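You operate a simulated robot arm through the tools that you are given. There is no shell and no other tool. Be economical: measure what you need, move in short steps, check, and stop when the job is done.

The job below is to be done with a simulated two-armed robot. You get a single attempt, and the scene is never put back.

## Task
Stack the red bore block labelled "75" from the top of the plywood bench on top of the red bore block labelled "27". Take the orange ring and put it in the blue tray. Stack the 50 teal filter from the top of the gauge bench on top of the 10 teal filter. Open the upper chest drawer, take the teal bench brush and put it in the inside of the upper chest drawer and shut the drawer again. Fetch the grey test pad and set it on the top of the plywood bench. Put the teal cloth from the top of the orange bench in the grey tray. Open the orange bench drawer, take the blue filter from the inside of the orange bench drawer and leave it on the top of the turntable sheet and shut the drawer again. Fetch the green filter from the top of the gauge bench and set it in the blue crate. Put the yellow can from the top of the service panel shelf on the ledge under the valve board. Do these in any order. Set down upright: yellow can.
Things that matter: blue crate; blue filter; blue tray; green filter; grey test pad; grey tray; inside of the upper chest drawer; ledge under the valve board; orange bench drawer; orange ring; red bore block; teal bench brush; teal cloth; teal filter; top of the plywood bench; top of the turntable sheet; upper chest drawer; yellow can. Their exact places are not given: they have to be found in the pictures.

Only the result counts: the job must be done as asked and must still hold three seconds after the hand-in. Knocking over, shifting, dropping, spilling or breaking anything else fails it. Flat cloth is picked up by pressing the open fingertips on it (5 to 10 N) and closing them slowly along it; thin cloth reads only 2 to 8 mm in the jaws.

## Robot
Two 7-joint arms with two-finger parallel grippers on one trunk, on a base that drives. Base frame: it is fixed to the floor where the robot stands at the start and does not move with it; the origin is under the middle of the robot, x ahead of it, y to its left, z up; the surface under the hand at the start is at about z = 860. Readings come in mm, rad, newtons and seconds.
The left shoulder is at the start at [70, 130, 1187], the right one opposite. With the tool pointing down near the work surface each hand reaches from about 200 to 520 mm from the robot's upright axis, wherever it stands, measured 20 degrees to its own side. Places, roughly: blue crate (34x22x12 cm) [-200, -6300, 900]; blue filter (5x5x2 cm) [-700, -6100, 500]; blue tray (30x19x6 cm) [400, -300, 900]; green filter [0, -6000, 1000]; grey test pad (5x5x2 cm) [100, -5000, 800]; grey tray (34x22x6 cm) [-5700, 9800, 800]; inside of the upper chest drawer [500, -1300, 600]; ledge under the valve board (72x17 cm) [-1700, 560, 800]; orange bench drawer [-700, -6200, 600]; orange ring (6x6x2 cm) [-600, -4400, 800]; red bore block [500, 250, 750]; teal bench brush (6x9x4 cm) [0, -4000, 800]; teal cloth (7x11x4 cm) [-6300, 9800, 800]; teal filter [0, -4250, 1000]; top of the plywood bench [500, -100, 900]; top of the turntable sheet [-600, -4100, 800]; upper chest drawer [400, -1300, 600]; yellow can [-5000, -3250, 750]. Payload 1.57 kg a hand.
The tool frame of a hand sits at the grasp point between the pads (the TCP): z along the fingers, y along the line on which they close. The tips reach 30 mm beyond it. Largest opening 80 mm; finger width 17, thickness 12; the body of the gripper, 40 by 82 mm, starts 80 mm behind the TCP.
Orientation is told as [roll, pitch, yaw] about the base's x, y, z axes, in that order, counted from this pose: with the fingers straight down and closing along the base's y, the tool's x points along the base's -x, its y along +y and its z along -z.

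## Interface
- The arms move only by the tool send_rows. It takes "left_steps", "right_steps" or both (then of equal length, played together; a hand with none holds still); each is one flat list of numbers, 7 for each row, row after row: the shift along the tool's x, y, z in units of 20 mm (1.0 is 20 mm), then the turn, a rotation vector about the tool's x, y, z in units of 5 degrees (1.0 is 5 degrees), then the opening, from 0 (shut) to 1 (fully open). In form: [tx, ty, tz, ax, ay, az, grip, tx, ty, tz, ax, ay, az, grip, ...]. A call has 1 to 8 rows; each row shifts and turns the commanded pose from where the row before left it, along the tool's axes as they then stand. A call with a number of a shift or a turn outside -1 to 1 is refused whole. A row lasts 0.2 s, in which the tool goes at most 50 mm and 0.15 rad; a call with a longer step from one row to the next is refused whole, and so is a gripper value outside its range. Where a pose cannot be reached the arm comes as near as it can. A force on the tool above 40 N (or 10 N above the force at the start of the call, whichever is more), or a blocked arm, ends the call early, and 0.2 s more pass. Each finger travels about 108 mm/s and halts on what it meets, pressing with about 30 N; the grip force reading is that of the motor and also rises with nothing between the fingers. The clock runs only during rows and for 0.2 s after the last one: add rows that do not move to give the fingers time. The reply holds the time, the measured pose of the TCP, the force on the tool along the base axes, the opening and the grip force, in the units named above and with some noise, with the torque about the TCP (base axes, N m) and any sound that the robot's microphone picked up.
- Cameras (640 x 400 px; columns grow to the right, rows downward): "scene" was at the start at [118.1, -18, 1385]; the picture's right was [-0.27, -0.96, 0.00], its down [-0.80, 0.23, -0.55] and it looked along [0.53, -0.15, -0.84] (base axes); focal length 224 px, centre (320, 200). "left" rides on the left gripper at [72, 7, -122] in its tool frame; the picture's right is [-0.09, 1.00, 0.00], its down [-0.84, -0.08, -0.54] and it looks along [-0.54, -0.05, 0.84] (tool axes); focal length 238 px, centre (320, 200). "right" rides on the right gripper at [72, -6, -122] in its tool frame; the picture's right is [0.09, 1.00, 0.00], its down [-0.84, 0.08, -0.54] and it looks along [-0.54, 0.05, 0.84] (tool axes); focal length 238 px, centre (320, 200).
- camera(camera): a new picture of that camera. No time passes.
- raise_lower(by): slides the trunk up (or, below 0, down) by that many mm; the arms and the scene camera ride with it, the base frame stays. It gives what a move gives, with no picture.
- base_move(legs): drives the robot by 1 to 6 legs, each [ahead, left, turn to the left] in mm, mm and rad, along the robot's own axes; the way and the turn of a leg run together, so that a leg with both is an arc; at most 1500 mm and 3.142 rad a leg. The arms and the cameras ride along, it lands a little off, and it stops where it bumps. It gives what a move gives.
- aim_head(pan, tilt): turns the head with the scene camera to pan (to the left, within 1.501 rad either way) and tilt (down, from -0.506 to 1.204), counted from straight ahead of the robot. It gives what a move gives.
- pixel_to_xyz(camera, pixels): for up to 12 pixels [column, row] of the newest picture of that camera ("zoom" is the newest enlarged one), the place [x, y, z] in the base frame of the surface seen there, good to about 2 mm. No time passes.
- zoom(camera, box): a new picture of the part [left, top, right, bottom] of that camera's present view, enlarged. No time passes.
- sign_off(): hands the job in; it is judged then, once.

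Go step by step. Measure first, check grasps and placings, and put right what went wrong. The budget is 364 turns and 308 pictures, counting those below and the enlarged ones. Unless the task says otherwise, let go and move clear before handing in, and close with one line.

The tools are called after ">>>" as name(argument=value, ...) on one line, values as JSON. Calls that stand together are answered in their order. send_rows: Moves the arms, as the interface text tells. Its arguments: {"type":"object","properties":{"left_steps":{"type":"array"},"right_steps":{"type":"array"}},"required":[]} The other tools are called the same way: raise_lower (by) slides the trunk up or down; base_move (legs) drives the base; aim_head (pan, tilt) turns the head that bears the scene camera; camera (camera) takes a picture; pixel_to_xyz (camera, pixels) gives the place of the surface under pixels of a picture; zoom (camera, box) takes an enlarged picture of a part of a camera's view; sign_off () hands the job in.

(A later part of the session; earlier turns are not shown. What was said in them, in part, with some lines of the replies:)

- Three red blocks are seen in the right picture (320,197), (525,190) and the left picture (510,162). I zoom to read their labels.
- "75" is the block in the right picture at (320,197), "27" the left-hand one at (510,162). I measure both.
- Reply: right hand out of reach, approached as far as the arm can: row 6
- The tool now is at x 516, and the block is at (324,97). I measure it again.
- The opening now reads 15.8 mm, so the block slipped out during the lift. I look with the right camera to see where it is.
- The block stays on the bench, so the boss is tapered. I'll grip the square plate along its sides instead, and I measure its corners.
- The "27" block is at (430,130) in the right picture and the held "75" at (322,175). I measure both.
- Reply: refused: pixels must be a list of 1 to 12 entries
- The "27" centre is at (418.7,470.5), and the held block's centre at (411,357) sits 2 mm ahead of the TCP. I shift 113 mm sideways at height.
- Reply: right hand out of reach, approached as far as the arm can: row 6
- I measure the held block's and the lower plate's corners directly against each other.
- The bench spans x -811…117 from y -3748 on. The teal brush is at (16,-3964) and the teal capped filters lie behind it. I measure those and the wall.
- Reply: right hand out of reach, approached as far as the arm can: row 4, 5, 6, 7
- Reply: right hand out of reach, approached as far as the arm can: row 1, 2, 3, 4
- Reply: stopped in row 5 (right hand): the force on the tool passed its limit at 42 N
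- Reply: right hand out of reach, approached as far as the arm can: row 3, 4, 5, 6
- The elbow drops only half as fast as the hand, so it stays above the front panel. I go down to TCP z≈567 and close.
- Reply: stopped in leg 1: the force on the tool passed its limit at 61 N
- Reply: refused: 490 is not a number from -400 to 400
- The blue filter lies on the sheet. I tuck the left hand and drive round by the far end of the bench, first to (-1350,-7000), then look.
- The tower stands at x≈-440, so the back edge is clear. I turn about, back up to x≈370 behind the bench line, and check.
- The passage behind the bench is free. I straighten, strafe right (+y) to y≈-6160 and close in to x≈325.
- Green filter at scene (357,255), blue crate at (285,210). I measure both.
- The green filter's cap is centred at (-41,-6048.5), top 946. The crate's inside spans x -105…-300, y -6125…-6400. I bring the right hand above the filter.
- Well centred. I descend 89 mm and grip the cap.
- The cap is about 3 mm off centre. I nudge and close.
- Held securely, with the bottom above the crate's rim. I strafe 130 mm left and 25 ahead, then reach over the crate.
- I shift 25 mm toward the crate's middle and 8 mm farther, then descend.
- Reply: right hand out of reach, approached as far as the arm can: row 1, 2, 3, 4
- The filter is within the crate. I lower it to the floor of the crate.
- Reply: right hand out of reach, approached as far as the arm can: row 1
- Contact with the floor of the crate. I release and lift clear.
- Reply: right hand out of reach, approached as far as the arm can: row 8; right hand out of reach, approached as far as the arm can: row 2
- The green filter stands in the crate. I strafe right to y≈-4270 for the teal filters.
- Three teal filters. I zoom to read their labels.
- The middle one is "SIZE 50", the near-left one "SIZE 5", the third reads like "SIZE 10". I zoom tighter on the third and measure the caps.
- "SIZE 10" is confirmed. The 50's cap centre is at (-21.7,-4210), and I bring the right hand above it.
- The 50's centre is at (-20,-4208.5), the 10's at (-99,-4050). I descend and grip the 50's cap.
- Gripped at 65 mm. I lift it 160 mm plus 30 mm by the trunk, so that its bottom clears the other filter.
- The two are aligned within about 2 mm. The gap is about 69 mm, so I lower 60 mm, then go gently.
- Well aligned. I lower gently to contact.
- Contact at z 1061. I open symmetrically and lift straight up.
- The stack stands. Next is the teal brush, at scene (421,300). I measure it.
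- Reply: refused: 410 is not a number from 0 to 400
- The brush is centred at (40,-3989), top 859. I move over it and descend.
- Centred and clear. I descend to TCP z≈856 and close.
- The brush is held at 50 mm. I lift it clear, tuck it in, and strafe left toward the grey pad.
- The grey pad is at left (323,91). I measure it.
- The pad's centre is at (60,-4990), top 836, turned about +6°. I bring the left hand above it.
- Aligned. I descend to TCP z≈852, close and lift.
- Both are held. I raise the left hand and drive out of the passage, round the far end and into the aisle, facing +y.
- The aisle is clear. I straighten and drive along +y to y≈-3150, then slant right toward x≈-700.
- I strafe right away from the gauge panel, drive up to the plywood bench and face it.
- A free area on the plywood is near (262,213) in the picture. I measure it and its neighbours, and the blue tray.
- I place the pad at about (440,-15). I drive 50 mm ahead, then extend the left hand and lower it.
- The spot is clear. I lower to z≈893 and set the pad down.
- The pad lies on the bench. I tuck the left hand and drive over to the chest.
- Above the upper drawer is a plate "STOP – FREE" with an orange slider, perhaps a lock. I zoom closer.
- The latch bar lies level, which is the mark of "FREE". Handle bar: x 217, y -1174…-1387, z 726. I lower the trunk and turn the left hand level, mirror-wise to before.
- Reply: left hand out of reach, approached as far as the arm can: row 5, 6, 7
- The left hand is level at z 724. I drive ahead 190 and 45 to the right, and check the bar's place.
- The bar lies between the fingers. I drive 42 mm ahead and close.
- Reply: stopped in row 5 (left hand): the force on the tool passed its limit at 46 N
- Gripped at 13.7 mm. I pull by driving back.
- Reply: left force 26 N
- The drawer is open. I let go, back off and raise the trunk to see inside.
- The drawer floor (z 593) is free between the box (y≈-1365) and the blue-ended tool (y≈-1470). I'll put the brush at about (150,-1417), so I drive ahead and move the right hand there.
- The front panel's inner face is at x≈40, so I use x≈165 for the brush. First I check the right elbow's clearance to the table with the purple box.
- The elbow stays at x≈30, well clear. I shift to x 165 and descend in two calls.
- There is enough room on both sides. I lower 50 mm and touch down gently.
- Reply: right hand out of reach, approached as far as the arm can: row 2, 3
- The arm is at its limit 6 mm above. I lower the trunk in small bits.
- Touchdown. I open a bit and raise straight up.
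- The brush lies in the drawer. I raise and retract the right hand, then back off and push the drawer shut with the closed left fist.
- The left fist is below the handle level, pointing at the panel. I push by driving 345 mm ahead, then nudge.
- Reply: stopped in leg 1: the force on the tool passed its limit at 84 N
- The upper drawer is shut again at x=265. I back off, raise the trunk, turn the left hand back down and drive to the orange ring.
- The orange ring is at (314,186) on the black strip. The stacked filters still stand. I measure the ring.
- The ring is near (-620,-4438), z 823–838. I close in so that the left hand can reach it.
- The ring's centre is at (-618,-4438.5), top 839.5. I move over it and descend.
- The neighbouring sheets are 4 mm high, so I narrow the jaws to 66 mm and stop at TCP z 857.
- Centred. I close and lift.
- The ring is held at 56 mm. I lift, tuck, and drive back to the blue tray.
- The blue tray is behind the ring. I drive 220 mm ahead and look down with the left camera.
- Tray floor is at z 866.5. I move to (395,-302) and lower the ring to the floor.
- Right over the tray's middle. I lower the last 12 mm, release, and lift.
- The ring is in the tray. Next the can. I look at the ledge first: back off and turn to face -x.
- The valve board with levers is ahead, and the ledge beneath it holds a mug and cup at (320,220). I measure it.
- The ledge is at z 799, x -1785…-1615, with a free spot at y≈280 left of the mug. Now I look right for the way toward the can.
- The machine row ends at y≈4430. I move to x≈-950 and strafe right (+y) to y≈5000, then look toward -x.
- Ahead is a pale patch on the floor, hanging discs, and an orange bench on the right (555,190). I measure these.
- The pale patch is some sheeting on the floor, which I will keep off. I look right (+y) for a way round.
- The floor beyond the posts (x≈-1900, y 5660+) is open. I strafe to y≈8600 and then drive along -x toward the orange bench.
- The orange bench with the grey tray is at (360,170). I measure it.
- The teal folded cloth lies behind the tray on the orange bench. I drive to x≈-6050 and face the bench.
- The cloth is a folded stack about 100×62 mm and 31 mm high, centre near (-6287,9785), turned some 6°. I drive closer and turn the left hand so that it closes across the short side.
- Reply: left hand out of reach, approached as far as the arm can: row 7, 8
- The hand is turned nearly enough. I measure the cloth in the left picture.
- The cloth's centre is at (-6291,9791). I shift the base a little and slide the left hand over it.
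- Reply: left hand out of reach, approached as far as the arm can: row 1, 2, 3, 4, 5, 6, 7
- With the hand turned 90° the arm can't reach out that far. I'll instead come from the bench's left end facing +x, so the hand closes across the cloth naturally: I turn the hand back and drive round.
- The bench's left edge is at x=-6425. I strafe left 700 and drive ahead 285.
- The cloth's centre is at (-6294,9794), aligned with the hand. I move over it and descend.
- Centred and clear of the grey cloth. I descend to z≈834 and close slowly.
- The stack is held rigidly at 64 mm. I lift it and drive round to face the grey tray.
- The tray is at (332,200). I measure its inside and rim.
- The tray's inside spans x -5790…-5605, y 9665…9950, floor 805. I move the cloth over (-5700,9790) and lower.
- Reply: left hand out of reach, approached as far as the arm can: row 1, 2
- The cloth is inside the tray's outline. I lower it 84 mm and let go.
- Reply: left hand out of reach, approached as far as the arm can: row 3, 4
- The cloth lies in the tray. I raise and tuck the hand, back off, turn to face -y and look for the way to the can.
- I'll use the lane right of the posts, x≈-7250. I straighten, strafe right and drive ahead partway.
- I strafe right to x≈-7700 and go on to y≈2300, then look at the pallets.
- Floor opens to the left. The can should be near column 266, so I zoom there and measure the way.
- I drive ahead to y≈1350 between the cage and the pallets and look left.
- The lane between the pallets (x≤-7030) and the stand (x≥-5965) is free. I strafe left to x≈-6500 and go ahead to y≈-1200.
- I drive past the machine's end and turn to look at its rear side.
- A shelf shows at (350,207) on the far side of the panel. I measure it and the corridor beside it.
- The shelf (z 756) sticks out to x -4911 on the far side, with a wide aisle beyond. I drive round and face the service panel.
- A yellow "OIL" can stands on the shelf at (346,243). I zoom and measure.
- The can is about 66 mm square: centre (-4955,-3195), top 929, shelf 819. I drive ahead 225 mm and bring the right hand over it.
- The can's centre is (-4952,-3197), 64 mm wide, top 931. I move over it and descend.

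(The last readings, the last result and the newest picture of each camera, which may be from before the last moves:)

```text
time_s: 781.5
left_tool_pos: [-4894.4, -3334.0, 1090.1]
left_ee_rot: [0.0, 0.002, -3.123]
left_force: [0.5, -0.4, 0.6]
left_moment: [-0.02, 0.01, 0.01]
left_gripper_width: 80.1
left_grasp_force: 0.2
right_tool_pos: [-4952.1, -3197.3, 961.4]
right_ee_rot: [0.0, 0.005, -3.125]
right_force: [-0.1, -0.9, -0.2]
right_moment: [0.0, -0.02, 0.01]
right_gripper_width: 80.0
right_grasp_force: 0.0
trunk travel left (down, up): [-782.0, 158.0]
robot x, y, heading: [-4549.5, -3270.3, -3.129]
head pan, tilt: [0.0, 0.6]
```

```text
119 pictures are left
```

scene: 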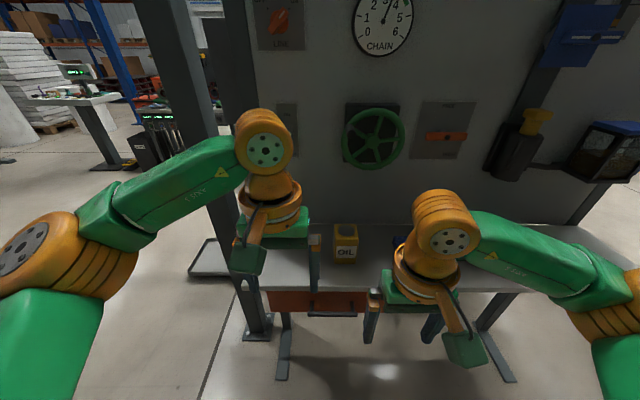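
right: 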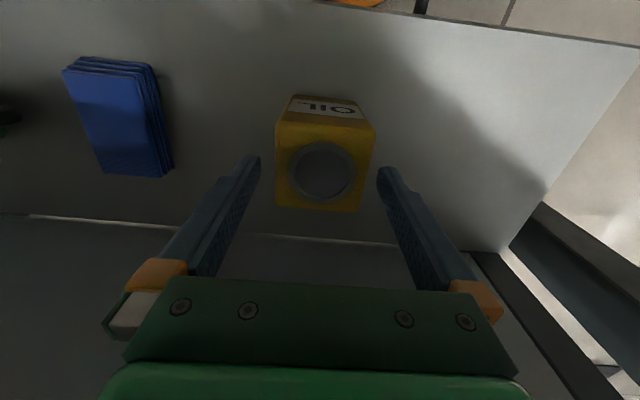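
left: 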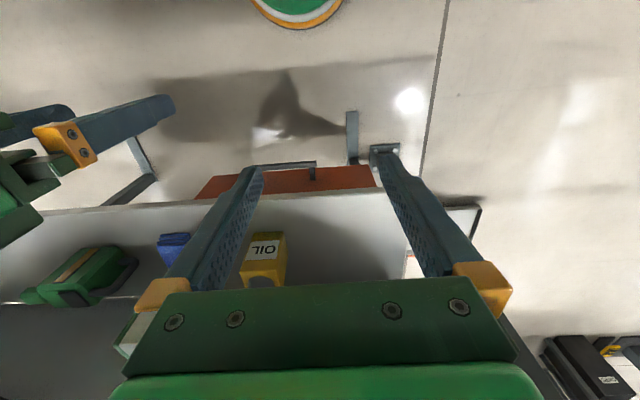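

>>> send_rows(right_steps=[0, 0.1, 1, 0, 0, 0, 1, 0, 0, 1, 0, 0, 0, 1, 0, 0, 1, 0, 0, 0, 1, 0, 0, 0.2, 0, 0, 0, 1, 0, 0, 0, 0, 0, 0, 0.9, 0, 0, 0, 0, 0, 0, 0.5, 0, 0, 0, 0, 0, 0, 0, 0, 0, 0, 0, 0, 0, 0])

>>> camera(camera="right")

```text
time_s: 783.3
left_tool_pos: [-4895.9, -3333.5, 1089.4]
left_ee_rot: [-0.002, 0.004, -3.122]
left_force: [-0.1, 0.1, -0.1]
left_moment: [-0.03, 0.02, 0.0]
left_gripper_width: 79.8
left_grasp_force: 0.1
right_tool_pos: [-4951.8, -3198.7, 897.3]
right_ee_rot: [-0.003, 0.008, -3.127]
right_force: [1.3, -0.5, -0.6]
right_moment: [-0.01, -0.01, 0.03]
right_gripper_width: 67.8
right_grasp_force: 30.0
trunk travel left (down, up): [-782.0, 158.0]
robot x, y, heading: [-4547.6, -3274.3, -3.127]
head pan, tilt: [0.0, 0.6]
```

```text
118 pictures are left
```

right: 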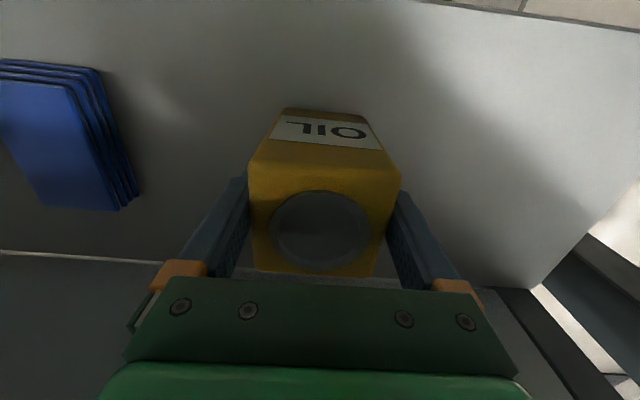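

The can is held at 68 mm. I lift and retract it, then start the known way back, reversing out to the lane.

>>> send_rows(right_steps=[0, 0, -1, 0, 0, 0, 0, 0.3, 0, -1, 0, 0, 0, 0, 0.5, 0, -1, 0, 0, 0, 0, 0.8, 0, -1, 0, 0, 0, 0, 1, 0, -1, 0, 0, 0, 0, 1, 0, -1, 0, 0, 0, 0, 1, 0, 0, 0, 0, 0, 0, 0.5, 0, 0, 0, 0, 0, 0])

>>> base_move(legs=[[-230, 0, -0.015], [0, 1420, 0], [1120, 0, 0], [1120, 0, 0], [0, 0, -1.57]])

>>> aim_head(pan=0, tilt=0.4)

>>> camera(camera="scene")

```text
time_s: 785.1
left_tool_pos: [-4896.7, -3334.1, 1089.3]
left_ee_rot: [0.0, 0.003, -3.122]
left_force: [0.4, 0.4, 0.3]
left_moment: [-0.07, 0.02, 0.02]
left_gripper_width: 79.9
left_grasp_force: 0.1
right_tool_pos: [-4849.5, -3195.2, 1016.6]
right_ee_rot: [0.0, 0.007, -3.125]
right_force: [0.1, -0.4, -3.7]
right_moment: [0.0, 0.0, 0.02]
right_gripper_width: 67.7
right_grasp_force: 30.5
trunk travel left (down, up): [-782.0, 158.0]
robot x, y, heading: [-4552.7, -3272.1, -3.125]
head pan, tilt: [0.0, 0.6]
```

```text
time_s: 808.1
left_tool_pos: [-6588.3, -4429.3, 1088.9]
left_ee_rot: [-0.001, 0.004, 1.603]
left_force: [-0.2, -0.1, -0.1]
left_moment: [0.02, -0.02, 0.01]
left_gripper_width: 80.0
left_grasp_force: 0.2
right_tool_pos: [-6448.8, -4473.1, 1017.6]
right_ee_rot: [-0.001, 0.008, 1.601]
right_force: [0.4, -0.1, -4.5]
right_moment: [-0.04, 0.02, -0.01]
right_gripper_width: 67.6
right_grasp_force: 29.9
trunk travel left (down, up): [-782.0, 158.0]
robot x, y, heading: [-6522.0, -4772.8, 1.594]
head pan, tilt: [0.0, 0.6]
```

```text
time_s: 808.8
left_tool_pos: [-6587.0, -4429.7, 1089.0]
left_ee_rot: [0.001, 0.005, 1.603]
left_force: [0.7, 0.2, 1.0]
left_moment: [0.04, -0.01, -0.05]
left_gripper_width: 80.1
left_grasp_force: 0.0
right_tool_pos: [-6448.5, -4473.9, 1016.4]
right_ee_rot: [0.002, 0.009, 1.601]
right_force: [0.1, -0.1, -3.9]
right_moment: [0.0, 0.0, 0.0]
right_gripper_width: 68.0
right_grasp_force: 30.3
trunk travel left (down, up): [-782.0, 158.0]
robot x, y, heading: [-6522.5, -4776.2, 1.601]
head pan, tilt: [0.0, 0.4]
```

```text
117 pictures are left
```

scene: 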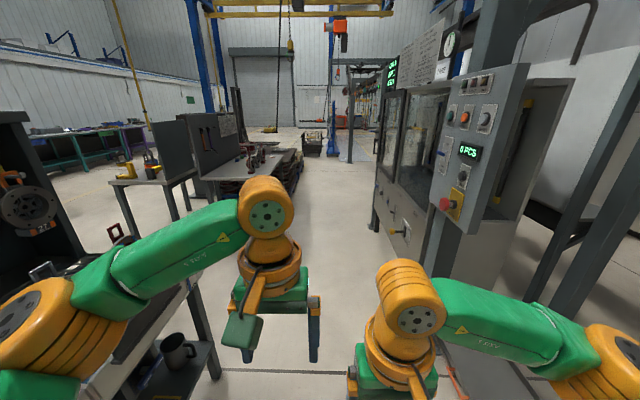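

I straighten and drive up the lane between the tables and the machine.

>>> base_move(legs=[[0, 0, -0.031], [1400, 0, 0], [1400, 0, 0], [1200, 0, 0]])

>>> camera(camera="scene")

```text
time_s: 828.5
left_tool_pos: [-6452.7, -419.0, 1089.3]
left_ee_rot: [0.001, 0.004, 1.577]
left_force: [0.8, 0.4, 0.2]
left_moment: [-0.03, 0.02, 0.03]
left_gripper_width: 79.8
left_grasp_force: 0.2
right_tool_pos: [-6314.6, -466.8, 1016.5]
right_ee_rot: [0.001, 0.007, 1.577]
right_force: [0.1, -0.5, -4.3]
right_moment: [0.02, 0.0, 0.0]
right_gripper_width: 67.8
right_grasp_force: 30.7
trunk travel left (down, up): [-782.0, 158.0]
robot x, y, heading: [-6399.2, -767.5, 1.575]
head pan, tilt: [0.0, 0.4]
```

```text
116 pictures are left
```

scene: 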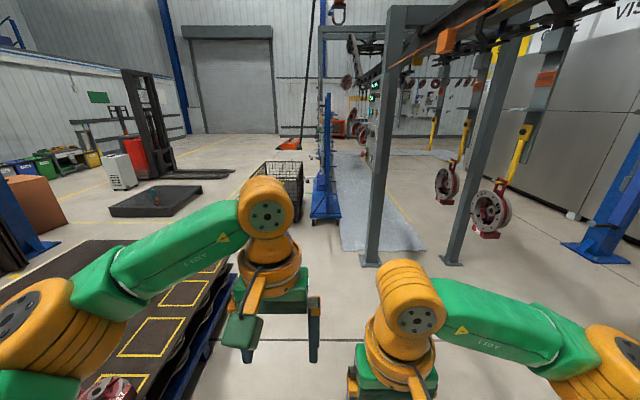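

I shift 140 mm left to keep clear of the stand, go to y≈1380, strafe left to x≈-7700, and go on.

>>> base_move(legs=[[0, 140, 0], [1100, 0, 0], [1050, 0, 0], [0, 1170, 0]])

>>> camera(camera="scene")

```text
time_s: 839.8
left_tool_pos: [-6631.1, 1727.6, 1089.0]
left_ee_rot: [0.004, 0.008, 1.555]
left_force: [-1.5, -2.4, 0.6]
left_moment: [0.24, -0.24, -0.07]
left_gripper_width: 80.1
left_grasp_force: 0.0
right_tool_pos: [-6494.6, 1680.4, 1016.9]
right_ee_rot: [-0.002, 0.007, 1.565]
right_force: [0.3, -0.1, -3.8]
right_moment: [-0.01, -0.04, -0.01]
right_gripper_width: 67.6
right_grasp_force: 30.6
trunk travel left (down, up): [-782.0, 158.0]
robot x, y, heading: [-6578.7, 1381.2, 1.566]
head pan, tilt: [0.0, 0.4]
stopped in leg 3: the force on the tool passed its limit at 56 N (the readings are from after the stop); the commanded pose is now the measured one
```

```text
115 pictures are left
```

scene: 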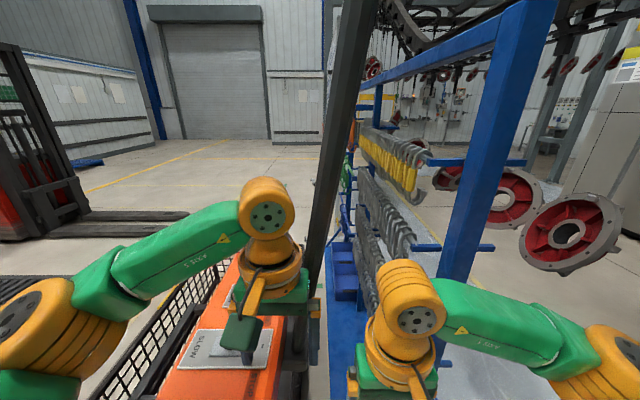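

The left hand touched something at (-6631,1730). I look before moving.

>>> camera(camera="left")

>>> zoom(camera="scene", box=[140, 200, 380, 400])

```text
114 pictures are left
```

left: 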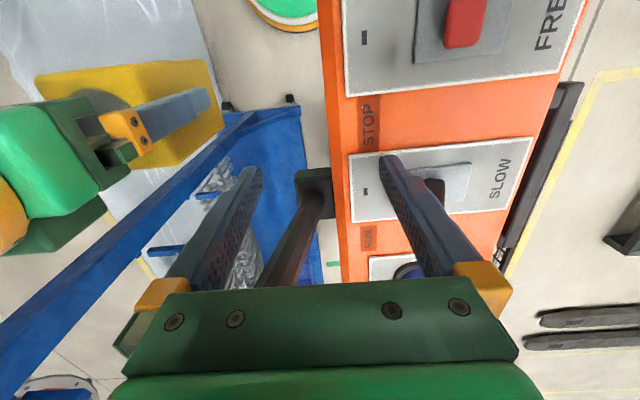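

```text
2.00 times, centred on (260, 300) of scene
```

zoom: 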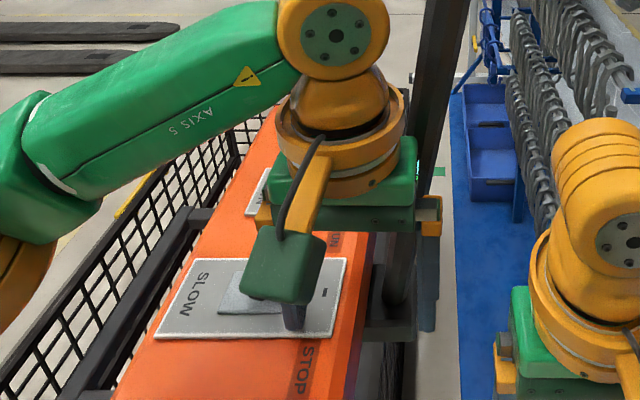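

>>> pixel_to_xyz(camera="left", pixels=[[370, 130], [435, 185], [455, 185], [312, 180], [300, 240], [465, 25], [380, 195], [420, 265], [520, 150]])

>>> zoom(camera="left", box=[280, 100, 560, 290])

```text
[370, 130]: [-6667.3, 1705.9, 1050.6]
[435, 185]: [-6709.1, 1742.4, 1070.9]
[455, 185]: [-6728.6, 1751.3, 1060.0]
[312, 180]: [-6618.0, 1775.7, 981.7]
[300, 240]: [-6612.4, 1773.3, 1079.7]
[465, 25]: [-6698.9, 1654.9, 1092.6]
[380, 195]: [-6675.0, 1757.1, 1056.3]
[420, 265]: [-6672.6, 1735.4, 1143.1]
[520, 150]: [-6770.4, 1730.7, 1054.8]
```

```text
2.11 times, centred on (420, 195) of left
```

zoom: 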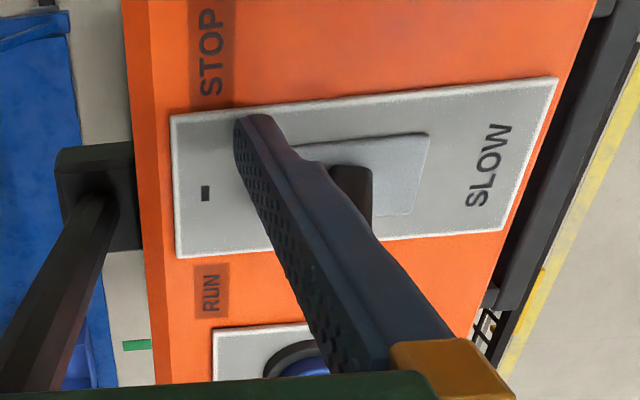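

The wrist met the dark upright post at about y 1775, a fixed part. The finger did not reach the slider knob. I back off straight 240 mm, strafe left there, and compare.

>>> base_move(legs=[[-240, 0, 0]])

>>> camera(camera="scene")

>>> zoom(camera="scene", box=[150, 150, 400, 320])

```text
time_s: 841.6
left_tool_pos: [-6633.0, 1492.9, 1087.6]
left_ee_rot: [0.003, 0.012, 1.557]
left_force: [-0.2, -0.7, -0.2]
left_moment: [-0.01, 0.0, 0.01]
left_gripper_width: 79.9
left_grasp_force: 0.0
right_tool_pos: [-6495.7, 1446.4, 1015.6]
right_ee_rot: [0.0, 0.01, 1.565]
right_force: [-0.1, 0.1, -4.8]
right_moment: [-0.05, 0.02, 0.0]
right_gripper_width: 67.7
right_grasp_force: 29.9
trunk travel left (down, up): [-782.0, 158.0]
robot x, y, heading: [-6578.3, 1146.0, 1.564]
head pan, tilt: [0.0, 0.4]
```

```text
111 pictures are left
```

scene: 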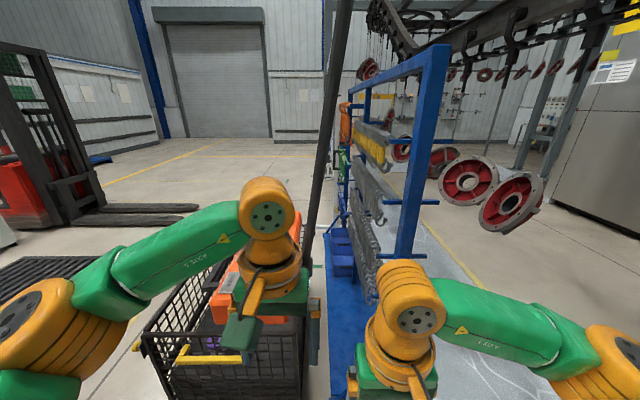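

```text
2.35 times, centred on (275, 235) of scene
```

zoom: 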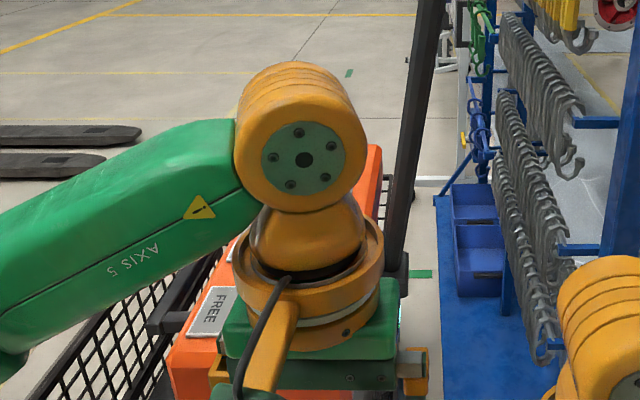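

I strafe left to x≈-7700, then drive up the known lane.

>>> base_move(legs=[[0, 1130, 0.006], [1400, 0, 0], [1450, 0, 0]])

>>> aim_head(pan=-0.2, tilt=0.4)

>>> camera(camera="scene")

```text
time_s: 861.0
left_tool_pos: [-7841.8, 4326.6, 1088.8]
left_ee_rot: [0.004, 0.011, 1.547]
left_force: [0.3, -0.5, -0.3]
left_moment: [0.0, 0.02, 0.01]
left_gripper_width: 79.7
left_grasp_force: 0.1
right_tool_pos: [-7706.9, 4279.8, 1015.5]
right_ee_rot: [0.0, 0.007, 1.556]
right_force: [-0.4, -0.1, -3.7]
right_moment: [0.01, -0.01, -0.01]
right_gripper_width: 67.7
right_grasp_force: 29.8
trunk travel left (down, up): [-782.0, 158.0]
robot x, y, heading: [-7794.1, 3981.4, 1.557]
head pan, tilt: [0.0, 0.4]
```

```text
time_s: 861.7
left_tool_pos: [-7843.1, 4326.7, 1089.2]
left_ee_rot: [0.004, 0.01, 1.545]
left_force: [0.0, -0.1, -0.8]
left_moment: [0.01, 0.0, 0.03]
left_gripper_width: 80.0
left_grasp_force: 0.1
right_tool_pos: [-7705.8, 4279.2, 1016.0]
right_ee_rot: [-0.002, 0.007, 1.556]
right_force: [0.0, -0.5, -4.0]
right_moment: [-0.02, 0.02, -0.02]
right_gripper_width: 67.8
right_grasp_force: 30.0
trunk travel left (down, up): [-782.0, 158.0]
robot x, y, heading: [-7793.1, 3978.1, 1.551]
head pan, tilt: [-0.201, 0.4]
```

```text
109 pictures are left
```

scene: 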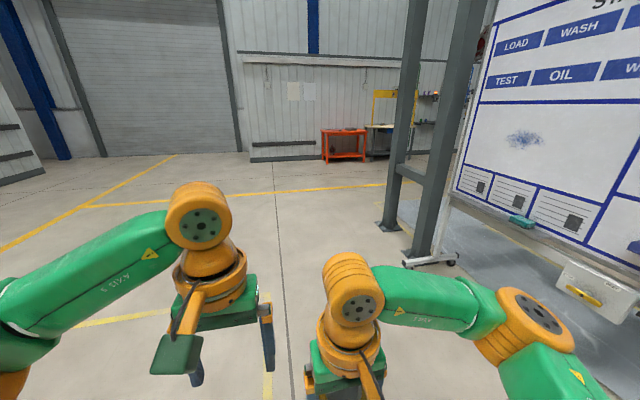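

Clear. I drive up to y≈8600, turn to +x and drive along the lane.

>>> base_move(legs=[[1200, 0, 0.015], [1200, 0, 0], [1200, 0, 0], [1020, 0, 0], [0, 0, -1.57]])

>>> base_move(legs=[[1400, 0, 0], [1400, 0, 0]])

>>> aim_head(pan=0, tilt=0.4)

>>> camera(camera="scene")

```text
time_s: 887.9
left_tool_pos: [-7406.8, 8663.2, 1089.1]
left_ee_rot: [0.003, 0.01, -0.006]
left_force: [-0.4, -0.7, 0.2]
left_moment: [-0.03, 0.0, 0.0]
left_gripper_width: 80.0
left_grasp_force: 0.0
right_tool_pos: [-7453.1, 8525.5, 1016.9]
right_ee_rot: [-0.002, 0.008, 0.006]
right_force: [-0.2, 0.0, -4.9]
right_moment: [-0.01, -0.02, 0.01]
right_gripper_width: 67.7
right_grasp_force: 29.9
trunk travel left (down, up): [-782.0, 158.0]
robot x, y, heading: [-7755.5, 8607.7, 0.008]
head pan, tilt: [-0.201, 0.4]
```

```text
time_s: 901.5
left_tool_pos: [-4587.6, 8639.4, 1089.3]
left_ee_rot: [0.003, 0.01, -0.028]
left_force: [0.2, 0.5, 0.4]
left_moment: [0.0, -0.01, -0.04]
left_gripper_width: 79.9
left_grasp_force: 0.2
right_tool_pos: [-4635.9, 8503.1, 1016.2]
right_ee_rot: [-0.003, 0.007, -0.018]
right_force: [-0.4, 0.0, -4.0]
right_moment: [-0.04, 0.02, -0.03]
right_gripper_width: 67.7
right_grasp_force: 29.9
trunk travel left (down, up): [-782.0, 158.0]
robot x, y, heading: [-4935.0, 8591.7, -0.019]
head pan, tilt: [-0.201, 0.4]
```

```text
time_s: 902.2
left_tool_pos: [-4587.5, 8639.6, 1088.6]
left_ee_rot: [0.005, 0.012, -0.029]
left_force: [-0.1, 0.6, -0.2]
left_moment: [-0.01, 0.02, 0.02]
left_gripper_width: 79.8
left_grasp_force: 0.0
right_tool_pos: [-4635.2, 8503.5, 1017.8]
right_ee_rot: [-0.002, 0.007, -0.017]
right_force: [-0.1, 0.1, -2.9]
right_moment: [-0.02, -0.02, 0.03]
right_gripper_width: 67.5
right_grasp_force: 29.8
trunk travel left (down, up): [-782.0, 158.0]
robot x, y, heading: [-4933.4, 8593.2, -0.018]
head pan, tilt: [0.0, 0.4]
```

```text
108 pictures are left
```

scene: 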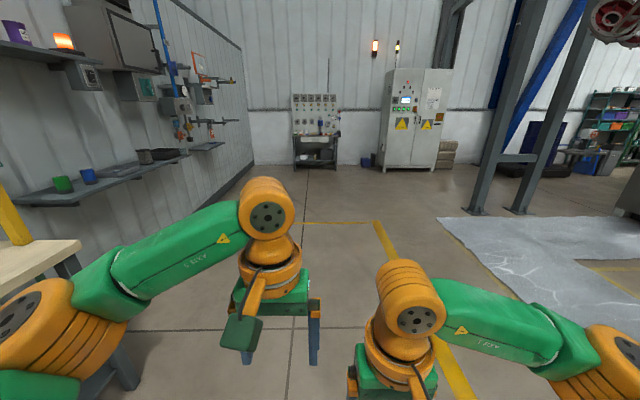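

I go on to x≈-980, turn to face -x, and strafe left (-y) along the aisle toward the ledge.

>>> base_move(legs=[[1320, 0, 0.01], [1320, 0, 0], [1310, 0, 0], [0, 0, 3.14]])

>>> base_move(legs=[[0, 1370, 0], [0, 1370, 0], [0, 1370, 0]])

>>> aim_head(pan=0.9, tilt=0.4)

>>> camera(camera="scene")

```text
time_s: 928.6
left_tool_pos: [-1326.9, 8565.9, 1088.4]
left_ee_rot: [0.002, 0.011, 3.138]
left_force: [0.4, -0.7, 0.8]
left_moment: [-0.02, -0.02, -0.02]
left_gripper_width: 80.1
left_grasp_force: 0.1
right_tool_pos: [-1282.7, 8704.0, 1017.0]
right_ee_rot: [-0.002, 0.007, -3.137]
right_force: [1.1, -0.1, -2.9]
right_moment: [0.02, -0.02, 0.01]
right_gripper_width: 67.7
right_grasp_force: 30.0
trunk travel left (down, up): [-782.0, 158.0]
robot x, y, heading: [-980.4, 8624.4, -3.143]
head pan, tilt: [0.0, 0.4]
```

```text
time_s: 948.3
left_tool_pos: [-1299.2, 4465.4, 1088.9]
left_ee_rot: [0.005, 0.01, 3.134]
left_force: [0.8, 0.3, -0.6]
left_moment: [0.01, -0.01, -0.02]
left_gripper_width: 80.1
left_grasp_force: 0.1
right_tool_pos: [-1254.2, 4602.9, 1017.2]
right_ee_rot: [0.002, 0.006, -3.137]
right_force: [0.2, 0.0, -4.3]
right_moment: [0.02, 0.0, -0.01]
right_gripper_width: 67.7
right_grasp_force: 29.6
trunk travel left (down, up): [-782.0, 158.0]
robot x, y, heading: [-953.3, 4522.2, -3.138]
head pan, tilt: [0.0, 0.4]
```

```text
time_s: 949.5
left_tool_pos: [-1298.7, 4465.5, 1088.1]
left_ee_rot: [0.001, 0.012, 3.137]
left_force: [0.3, -0.5, 0.4]
left_moment: [-0.01, -0.01, 0.0]
left_gripper_width: 80.1
left_grasp_force: 0.0
right_tool_pos: [-1253.6, 4604.2, 1017.3]
right_ee_rot: [0.0, 0.008, -3.137]
right_force: [-0.8, 0.5, -3.4]
right_moment: [0.01, -0.02, -0.02]
right_gripper_width: 67.8
right_grasp_force: 30.0
trunk travel left (down, up): [-782.0, 158.0]
robot x, y, heading: [-955.1, 4518.5, -3.139]
head pan, tilt: [0.901, 0.4]
```

```text
107 pictures are left
```

scene: 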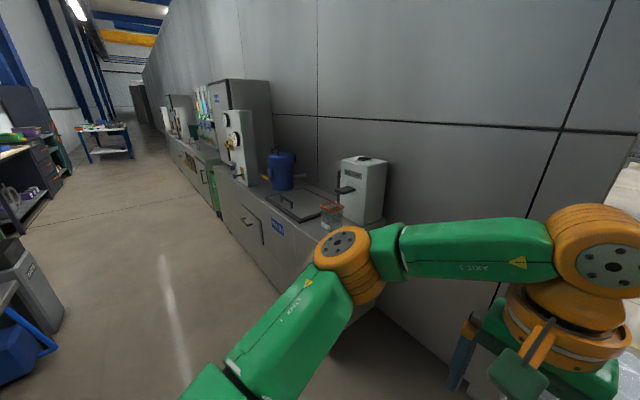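

I go on to y≈200.

>>> base_move(legs=[[0, 1080, 0], [0, 1080, 0], [0, 1080, 0], [0, 1080, 0]])

>>> aim_head(pan=0, tilt=0.6)

>>> camera(camera="scene")

```text
time_s: 970.3
left_tool_pos: [-1064.5, 159.5, 1089.0]
left_ee_rot: [0.004, 0.01, -3.053]
left_force: [-0.2, 0.7, -0.8]
left_moment: [0.01, 0.02, -0.02]
left_gripper_width: 79.9
left_grasp_force: 0.1
right_tool_pos: [-1033.4, 302.2, 1015.7]
right_ee_rot: [-0.002, 0.008, -3.043]
right_force: [0.6, -0.6, -4.3]
right_moment: [0.0, 0.0, 0.01]
right_gripper_width: 67.7
right_grasp_force: 30.1
trunk travel left (down, up): [-782.0, 158.0]
robot x, y, heading: [-727.3, 247.6, -3.037]
head pan, tilt: [0.901, 0.4]
```

```text
time_s: 971.5
left_tool_pos: [-1064.9, 160.4, 1088.7]
left_ee_rot: [0.002, 0.011, -3.053]
left_force: [-0.3, 0.3, 0.6]
left_moment: [0.02, -0.01, 0.0]
left_gripper_width: 79.8
left_grasp_force: 0.1
right_tool_pos: [-1033.2, 301.4, 1015.4]
right_ee_rot: [-0.001, 0.007, -3.042]
right_force: [-0.9, -0.1, -3.8]
right_moment: [0.02, 0.02, 0.0]
right_gripper_width: 68.0
right_grasp_force: 30.0
trunk travel left (down, up): [-782.0, 158.0]
robot x, y, heading: [-724.3, 249.2, -3.041]
head pan, tilt: [0.0, 0.6]
```

```text
106 pictures are left
```

scene: 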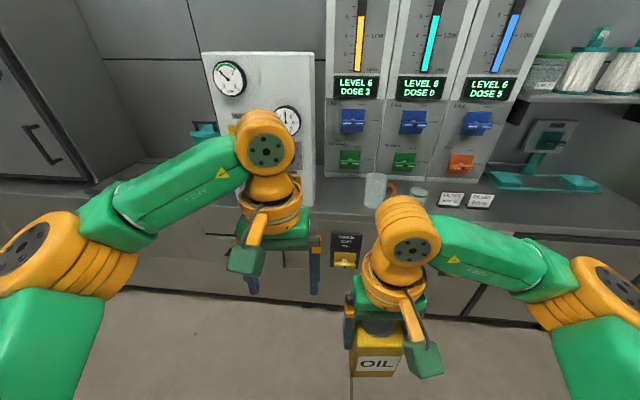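

I measure the gauge board and the ledge near the mug for a clear spot, and pull the left hand back.

>>> pixel_to_xyz(camera="scene", pixels=[[312, 120], [305, 180], [230, 80], [375, 180], [365, 195], [345, 195], [330, 190], [350, 215], [318, 205], [350, 155], [393, 190], [345, 245]])

>>> send_rows(left_steps=[1, 0, 0, 0, 0, 0, 1, 1, 0, 0, 0, 0, 0, 1, 1, 0, 0, 0, 0, 0, 1, 1, 0, 0, 0, 0, 0, 1, 1, 0, 0, 0, 0, 0, 1, 1, 0, 0, 0, 0, 0, 1])

>>> base_move(legs=[[0, 0, -0.1], [430, 30, 0]])

>>> camera(camera="scene")

>>> camera(camera="right")

```text
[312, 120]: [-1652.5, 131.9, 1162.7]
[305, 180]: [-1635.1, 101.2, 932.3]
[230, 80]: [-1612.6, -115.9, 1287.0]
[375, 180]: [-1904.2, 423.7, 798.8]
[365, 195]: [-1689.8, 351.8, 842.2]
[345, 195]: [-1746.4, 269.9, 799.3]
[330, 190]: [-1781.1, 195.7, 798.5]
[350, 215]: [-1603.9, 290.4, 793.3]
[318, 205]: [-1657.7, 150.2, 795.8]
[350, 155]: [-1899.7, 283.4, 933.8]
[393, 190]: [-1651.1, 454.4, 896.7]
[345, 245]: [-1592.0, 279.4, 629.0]
```

```text
time_s: 972.9
left_tool_pos: [-945.7, 173.6, 1092.4]
left_ee_rot: [0.004, 0.01, -3.053]
left_force: [0.4, 0.8, 0.3]
left_moment: [-0.01, 0.03, -0.02]
left_gripper_width: 80.2
left_grasp_force: 0.2
right_tool_pos: [-1032.4, 302.0, 1016.3]
right_ee_rot: [0.0, 0.008, -3.041]
right_force: [-0.5, -0.4, -4.7]
right_moment: [-0.01, 0.0, -0.01]
right_gripper_width: 67.8
right_grasp_force: 29.7
trunk travel left (down, up): [-782.0, 158.0]
robot x, y, heading: [-726.5, 250.6, -3.04]
head pan, tilt: [0.0, 0.6]
```

```text
time_s: 976.1
left_tool_pos: [-1391.0, 164.8, 1092.7]
left_ee_rot: [0.003, 0.008, 3.136]
left_force: [0.2, 0.2, -0.2]
left_moment: [0.04, 0.01, 0.02]
left_gripper_width: 79.9
left_grasp_force: 0.0
right_tool_pos: [-1466.8, 299.4, 1016.4]
right_ee_rot: [-0.001, 0.007, -3.135]
right_force: [0.3, -0.6, -3.8]
right_moment: [0.01, 0.01, 0.02]
right_gripper_width: 67.7
right_grasp_force: 30.1
trunk travel left (down, up): [-782.0, 158.0]
robot x, y, heading: [-1167.1, 219.0, -3.141]
head pan, tilt: [0.0, 0.6]
```

```text
105 pictures are left
```

scene: 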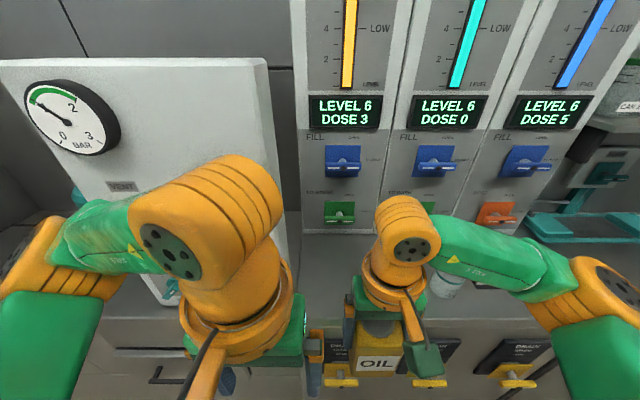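

```text
104 pictures are left
```

right: 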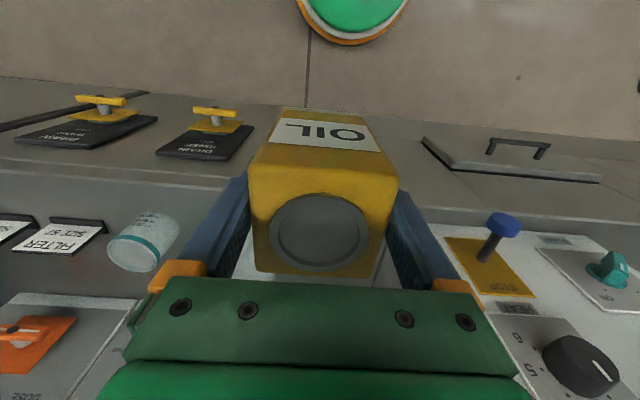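

>>> pixel_to_xyz(camera="right", pixels=[[500, 222], [482, 255], [620, 255], [445, 250], [430, 225], [590, 350], [215, 210], [245, 270], [180, 225]])

```text
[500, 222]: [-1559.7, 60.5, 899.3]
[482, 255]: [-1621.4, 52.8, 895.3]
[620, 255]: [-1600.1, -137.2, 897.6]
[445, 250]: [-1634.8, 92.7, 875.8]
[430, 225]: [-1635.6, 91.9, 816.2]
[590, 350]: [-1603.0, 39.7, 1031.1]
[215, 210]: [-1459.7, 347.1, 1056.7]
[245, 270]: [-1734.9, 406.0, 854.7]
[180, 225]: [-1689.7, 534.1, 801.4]
```

Clear at y≈278. I retract the left hand a bit more, drive 118 mm ahead and bring the can over (-1690,278).

>>> send_rows(left_steps=[1, 0, 0, 0, 0, 0, 1, 1, 0, 0, 0, 0, 0, 1, 1, 0, 0, 0, 0, 0, 1])

>>> base_move(legs=[[118, 0, 0]])

>>> send_rows(right_steps=[-0.85, 0.18, 0, 0, 0, 0, 0, -0.85, 0.18, 0, 0, 0, 0, 0, -0.85, 0.18, 0, 0, 0, 0, 0, -0.85, 0.18, 0, 0, 0, 0, 0, -0.85, 0.18, 0, 0, 0, 0, 0, -0.85, 0.15, 0, 0, 0, 0, 0, 0, 0, 0, 0, 0, 0, 0])

>>> camera(camera="right")

>>> camera(camera="scene")

```text
time_s: 976.9
left_tool_pos: [-1331.1, 164.8, 1092.5]
left_ee_rot: [0.004, 0.011, 3.136]
left_force: [-1.5, -0.3, 0.6]
left_moment: [-0.02, -0.02, 0.02]
left_gripper_width: 80.1
left_grasp_force: 0.0
right_tool_pos: [-1468.6, 299.6, 1016.0]
right_ee_rot: [-0.003, 0.007, -3.137]
right_force: [-0.3, 0.4, -4.4]
right_moment: [-0.01, -0.01, -0.02]
right_gripper_width: 67.8
right_grasp_force: 30.0
trunk travel left (down, up): [-782.0, 158.0]
robot x, y, heading: [-1169.2, 217.1, -3.134]
head pan, tilt: [0.0, 0.6]
```

```text
time_s: 978.1
left_tool_pos: [-1447.7, 163.8, 1093.3]
left_ee_rot: [0.004, 0.008, 3.135]
left_force: [0.0, -0.5, 0.2]
left_moment: [0.01, -0.01, 0.0]
left_gripper_width: 80.0
left_grasp_force: 0.1
right_tool_pos: [-1584.1, 299.8, 1016.0]
right_ee_rot: [-0.001, 0.006, -3.139]
right_force: [-0.1, 0.2, -4.1]
right_moment: [0.01, -0.03, -0.01]
right_gripper_width: 67.9
right_grasp_force: 30.7
trunk travel left (down, up): [-782.0, 158.0]
robot x, y, heading: [-1282.6, 216.5, -3.143]
head pan, tilt: [0.0, 0.6]
```

```text
time_s: 979.7
left_tool_pos: [-1447.5, 164.4, 1093.2]
left_ee_rot: [0.005, 0.01, 3.134]
left_force: [-1.2, -0.2, -0.4]
left_moment: [0.01, 0.0, -0.01]
left_gripper_width: 80.0
left_grasp_force: 0.1
right_tool_pos: [-1686.6, 281.5, 1014.2]
right_ee_rot: [-0.001, 0.007, -3.137]
right_force: [0.6, -0.3, -3.7]
right_moment: [0.02, 0.0, -0.02]
right_gripper_width: 67.9
right_grasp_force: 29.8
trunk travel left (down, up): [-782.0, 158.0]
robot x, y, heading: [-1285.6, 219.2, -3.139]
head pan, tilt: [0.0, 0.6]
```

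```text
103 pictures are left
```

right: 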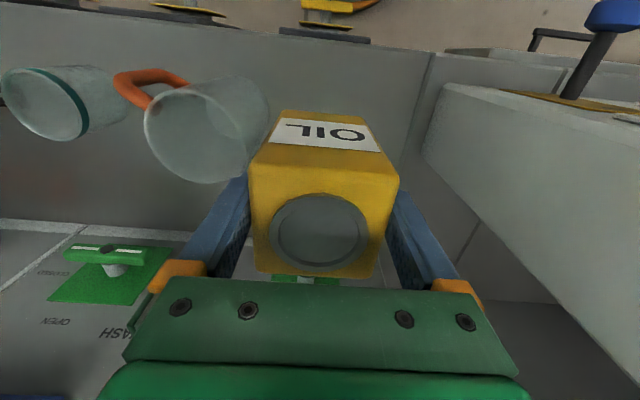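

```text
102 pictures are left
```

scene: 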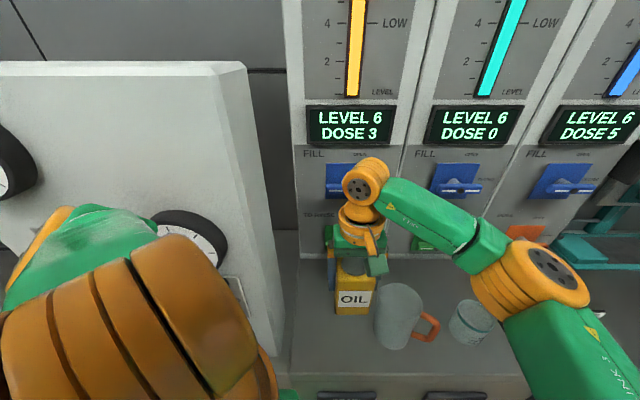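

>>> pixel_to_xyz(camera="right", pixels=[[262, 100], [255, 130], [215, 160], [200, 100], [110, 252], [300, 278], [440, 110], [430, 150], [240, 175], [325, 225]])

>>> zoom(camera="scene", box=[290, 220, 450, 370])

```text
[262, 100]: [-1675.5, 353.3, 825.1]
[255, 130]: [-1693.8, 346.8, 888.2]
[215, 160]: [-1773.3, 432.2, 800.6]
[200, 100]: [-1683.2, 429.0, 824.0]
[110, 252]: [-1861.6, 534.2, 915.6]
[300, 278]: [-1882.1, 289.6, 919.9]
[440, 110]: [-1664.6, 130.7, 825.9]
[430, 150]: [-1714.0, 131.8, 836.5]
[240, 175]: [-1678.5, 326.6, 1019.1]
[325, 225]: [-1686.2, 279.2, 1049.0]
```

```text
2.67 times, centred on (370, 295) of scene
```

zoom: 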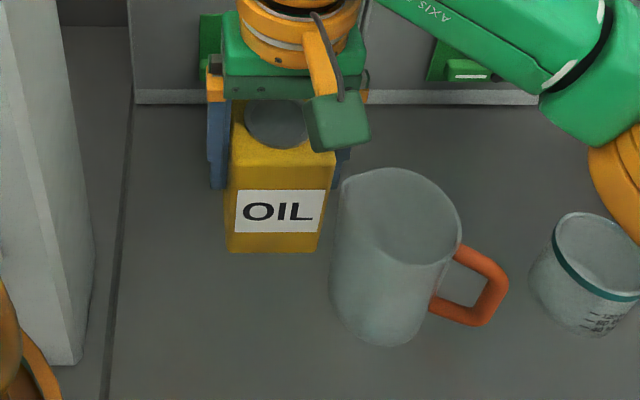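

The mug's near side is at y 347, so I shift 18 mm away from it, then lower to 8 mm above the ledge.

>>> send_rows(right_steps=[0, 0.9, 0, 0, 0, 0, 0, 0, 0, 1, 0, 0, 0, 0, 0, 0, 1, 0, 0, 0, 0, 0, 0, 1, 0, 0, 0, 0, 0, 0, 1, 0, 0, 0, 0, 0, 0, 1, 0, 0, 0, 0, 0, 0, 1, 0, 0, 0, 0, 0, 0, 0.3, 0, 0, 0, 0])

>>> send_rows(right_steps=[0, 0, 0, 0, 0, 0, 0])

>>> camera(camera="scene")

>>> camera(camera="right")

```text
time_s: 981.5
left_tool_pos: [-1447.4, 164.4, 1092.9]
left_ee_rot: [0.002, 0.011, 3.134]
left_force: [-0.3, 0.1, -0.5]
left_moment: [-0.01, 0.02, -0.04]
left_gripper_width: 80.2
left_grasp_force: 0.0
right_tool_pos: [-1684.7, 263.0, 888.6]
right_ee_rot: [-0.002, 0.008, -3.139]
right_force: [0.5, -0.2, -4.5]
right_moment: [0.0, 0.01, 0.02]
right_gripper_width: 67.6
right_grasp_force: 30.0
trunk travel left (down, up): [-782.0, 158.0]
robot x, y, heading: [-1282.5, 220.1, -3.138]
head pan, tilt: [0.0, 0.6]
```

```text
time_s: 981.9
left_tool_pos: [-1447.8, 164.3, 1093.7]
left_ee_rot: [0.005, 0.009, 3.135]
left_force: [-0.3, 0.1, -0.5]
left_moment: [0.02, -0.01, 0.01]
left_gripper_width: 79.8
left_grasp_force: 0.0
right_tool_pos: [-1685.4, 262.4, 890.3]
right_ee_rot: [-0.002, 0.009, -3.139]
right_force: [-0.1, -0.5, -4.3]
right_moment: [-0.01, -0.01, -0.01]
right_gripper_width: 67.9
right_grasp_force: 29.6
trunk travel left (down, up): [-782.0, 158.0]
robot x, y, heading: [-1281.9, 215.4, -3.139]
head pan, tilt: [0.0, 0.6]
```

```text
100 pictures are left
```

scene: 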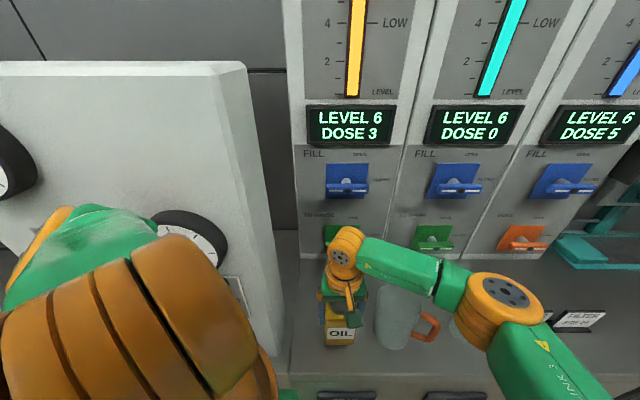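

```text
99 pictures are left
```

right: 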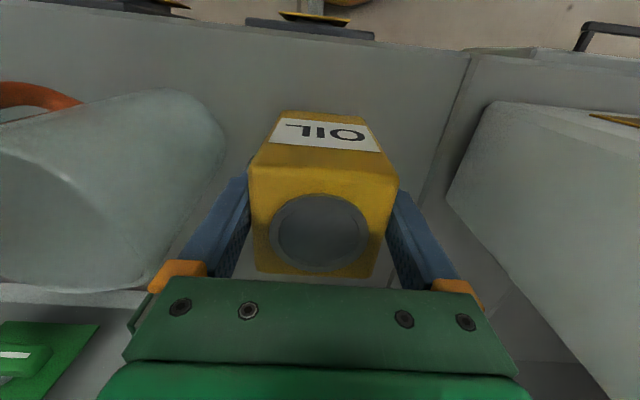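

Clear. I lower gently to contact.

>>> send_rows(right_steps=[0, 0, 0.4, 0, 0, 0, 0, 0, 0, 0.12, 0, 0, 0, 0, 0, 0, 0, 0, 0, 0, 0])

```text
time_s: 982.7
left_tool_pos: [-1447.9, 163.5, 1094.7]
left_ee_rot: [0.004, 0.011, 3.134]
left_force: [0.2, 0.4, -0.5]
left_moment: [0.01, 0.04, -0.02]
left_gripper_width: 80.1
left_grasp_force: 0.1
right_tool_pos: [-1685.2, 260.1, 877.9]
right_ee_rot: [-0.001, 0.005, -3.138]
right_force: [-0.6, -0.3, -4.4]
right_moment: [-0.01, -0.02, 0.02]
right_gripper_width: 67.7
right_grasp_force: 29.9
trunk travel left (down, up): [-782.0, 158.0]
robot x, y, heading: [-1283.4, 217.7, -3.142]
head pan, tilt: [0.0, 0.6]
```

>>> send_rows(right_steps=[0, 0, 0.08, 0, 0, 0, 0, 0, 0, 0.06, 0, 0, 0, 0, 0, 0, 0, 0, 0, 0, 0])

```text
time_s: 983.5
left_tool_pos: [-1447.9, 163.6, 1093.4]
left_ee_rot: [0.004, 0.007, 3.133]
left_force: [0.4, -0.2, -0.1]
left_moment: [0.02, -0.01, 0.0]
left_gripper_width: 80.2
left_grasp_force: 0.1
right_tool_pos: [-1686.3, 260.3, 877.1]
right_ee_rot: [0.001, 0.004, -3.137]
right_force: [-2.5, 0.8, 4.3]
right_moment: [-0.22, 0.49, -0.13]
right_gripper_width: 67.7
right_grasp_force: 30.3
trunk travel left (down, up): [-782.0, 158.0]
robot x, y, heading: [-1284.3, 219.6, -3.136]
head pan, tilt: [0.0, 0.6]
```

The can is touching down. I open the fingers and lift straight up.

>>> send_rows(right_steps=[0, 0, 0, 0, 0, 0, 0.9, 0, 0, 0, 0, 0, 0, 1, 0, 0, 0, 0, 0, 0, 1, 0, 0, -0.5, 0, 0, 0, 1, 0, 0, -1, 0, 0, 0, 1, 0, 0, -1, 0, 0, 0, 1, 0, 0, -1, 0, 0, 0, 1, 0, 0, -1, 0, 0, 0, 1])

>>> send_rows(right_steps=[0, 0, -1, 0, 0, 0, 1, 0.5, 0, -1, 0, 0, 0, 1, 1, 0, -1, 0, 0, 0, 1, 1, 0, 0, 0, 0, 0, 1, 1, 0, 0, 0, 0, 0, 1, 1, 0, 0, 0, 0, 0, 1])

>>> camera(camera="right")

>>> camera(camera="scene")

```text
time_s: 985.3
left_tool_pos: [-1446.8, 164.0, 1093.0]
left_ee_rot: [0.005, 0.007, 3.134]
left_force: [-0.2, -0.2, -0.3]
left_moment: [-0.01, 0.0, 0.02]
left_gripper_width: 79.9
left_grasp_force: 0.1
right_tool_pos: [-1685.6, 259.5, 966.3]
right_ee_rot: [-0.003, 0.005, -3.137]
right_force: [0.5, 0.7, -0.1]
right_moment: [-0.01, -0.01, 0.02]
right_gripper_width: 80.2
right_grasp_force: 0.0
trunk travel left (down, up): [-782.0, 158.0]
robot x, y, heading: [-1284.4, 216.7, -3.139]
head pan, tilt: [0.0, 0.6]
```

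```text
time_s: 986.7
left_tool_pos: [-1445.9, 164.1, 1093.0]
left_ee_rot: [0.003, 0.009, 3.135]
left_force: [-0.7, 0.0, 0.5]
left_moment: [0.02, 0.0, 0.0]
left_gripper_width: 79.8
left_grasp_force: 0.1
right_tool_pos: [-1598.3, 261.0, 1027.1]
right_ee_rot: [-0.001, 0.007, -3.138]
right_force: [0.4, 0.3, -0.1]
right_moment: [-0.01, 0.0, 0.03]
right_gripper_width: 80.0
right_grasp_force: 0.1
trunk travel left (down, up): [-782.0, 158.0]
robot x, y, heading: [-1282.3, 214.6, -3.139]
head pan, tilt: [0.0, 0.6]
```

```text
98 pictures are left
```

right: 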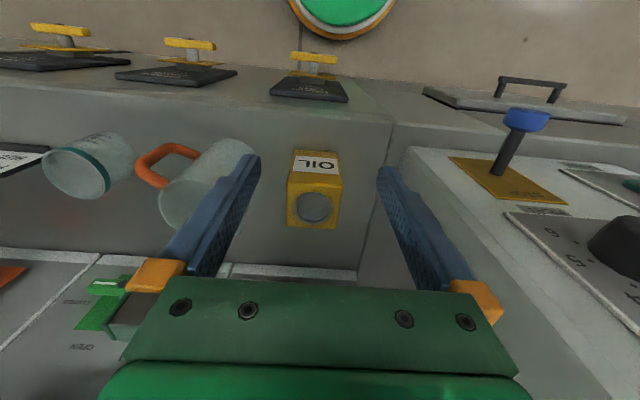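

```text
97 pictures are left
```

scene: 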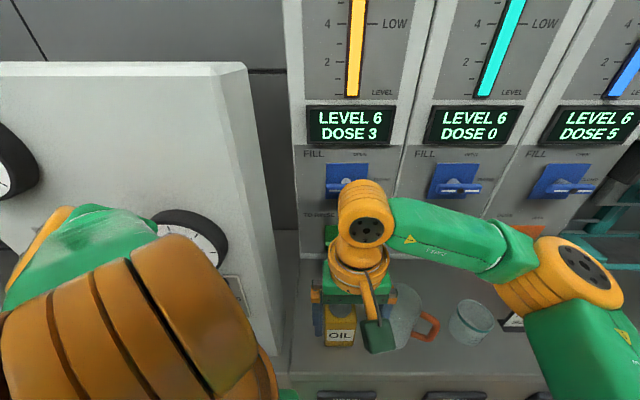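

The can stands upright on the ledge. I back off and take a last look at the plywood bench.

>>> base_move(legs=[[-650, 0, 0], [0, 0, 3.14]])

>>> aim_head(pan=0, tilt=0.55)

>>> camera(camera="scene")

>>> zoom(camera="scene", box=[180, 110, 480, 290])

```text
time_s: 997.6
left_tool_pos: [-477.4, 271.0, 1094.3]
left_ee_rot: [0.003, 0.008, -0.037]
left_force: [-0.2, 0.8, 0.2]
left_moment: [-0.02, -0.01, 0.0]
left_gripper_width: 80.1
left_grasp_force: 0.0
right_tool_pos: [-328.1, 169.4, 1026.9]
right_ee_rot: [-0.002, 0.007, -0.026]
right_force: [0.1, -0.1, 0.0]
right_moment: [-0.03, 0.02, 0.02]
right_gripper_width: 80.2
right_grasp_force: 0.1
trunk travel left (down, up): [-782.0, 158.0]
robot x, y, heading: [-643.7, 222.7, -0.022]
head pan, tilt: [0.0, 0.6]
```

```text
time_s: 998.2
left_tool_pos: [-476.7, 270.8, 1093.8]
left_ee_rot: [0.003, 0.008, -0.038]
left_force: [-0.5, 0.6, -1.2]
left_moment: [-0.04, -0.05, 0.03]
left_gripper_width: 79.8
left_grasp_force: 0.1
right_tool_pos: [-327.4, 168.1, 1027.5]
right_ee_rot: [-0.003, 0.007, -0.026]
right_force: [-0.3, 0.4, -0.2]
right_moment: [0.03, -0.01, -0.01]
right_gripper_width: 80.0
right_grasp_force: 0.1
trunk travel left (down, up): [-782.0, 158.0]
robot x, y, heading: [-641.4, 223.4, -0.027]
head pan, tilt: [0.0, 0.55]
```

```text
96 pictures are left
```

scene: 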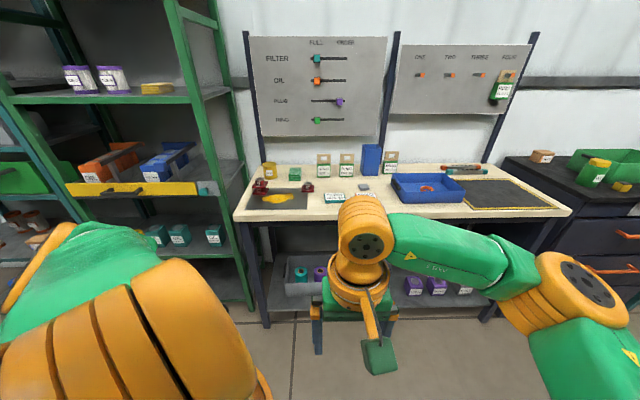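

```text
2.13 times, centred on (330, 200) of scene
```

zoom: 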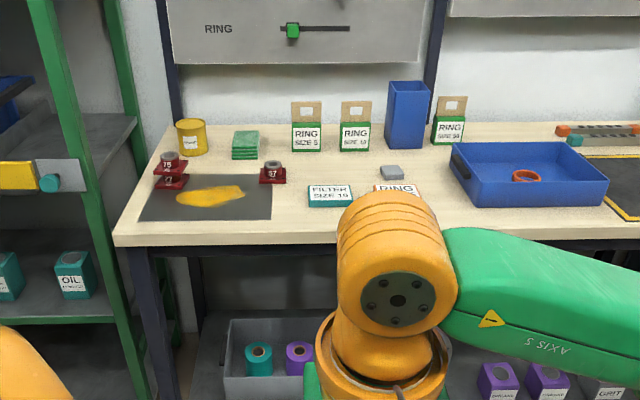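

The last picture shows the stack 75 on 27, the pad on the bench and the ring in the tray, all in place, so I hand in.

>>> sign_off()

```text
The job is handed in.
```

All nine jobs are done and handed in. Driving back with the yellow can, the left wrist bumped a fixed post near (-6615, 1775) at about 56 N; I saw nothing move there, but I did not re-measure the cage beside it.
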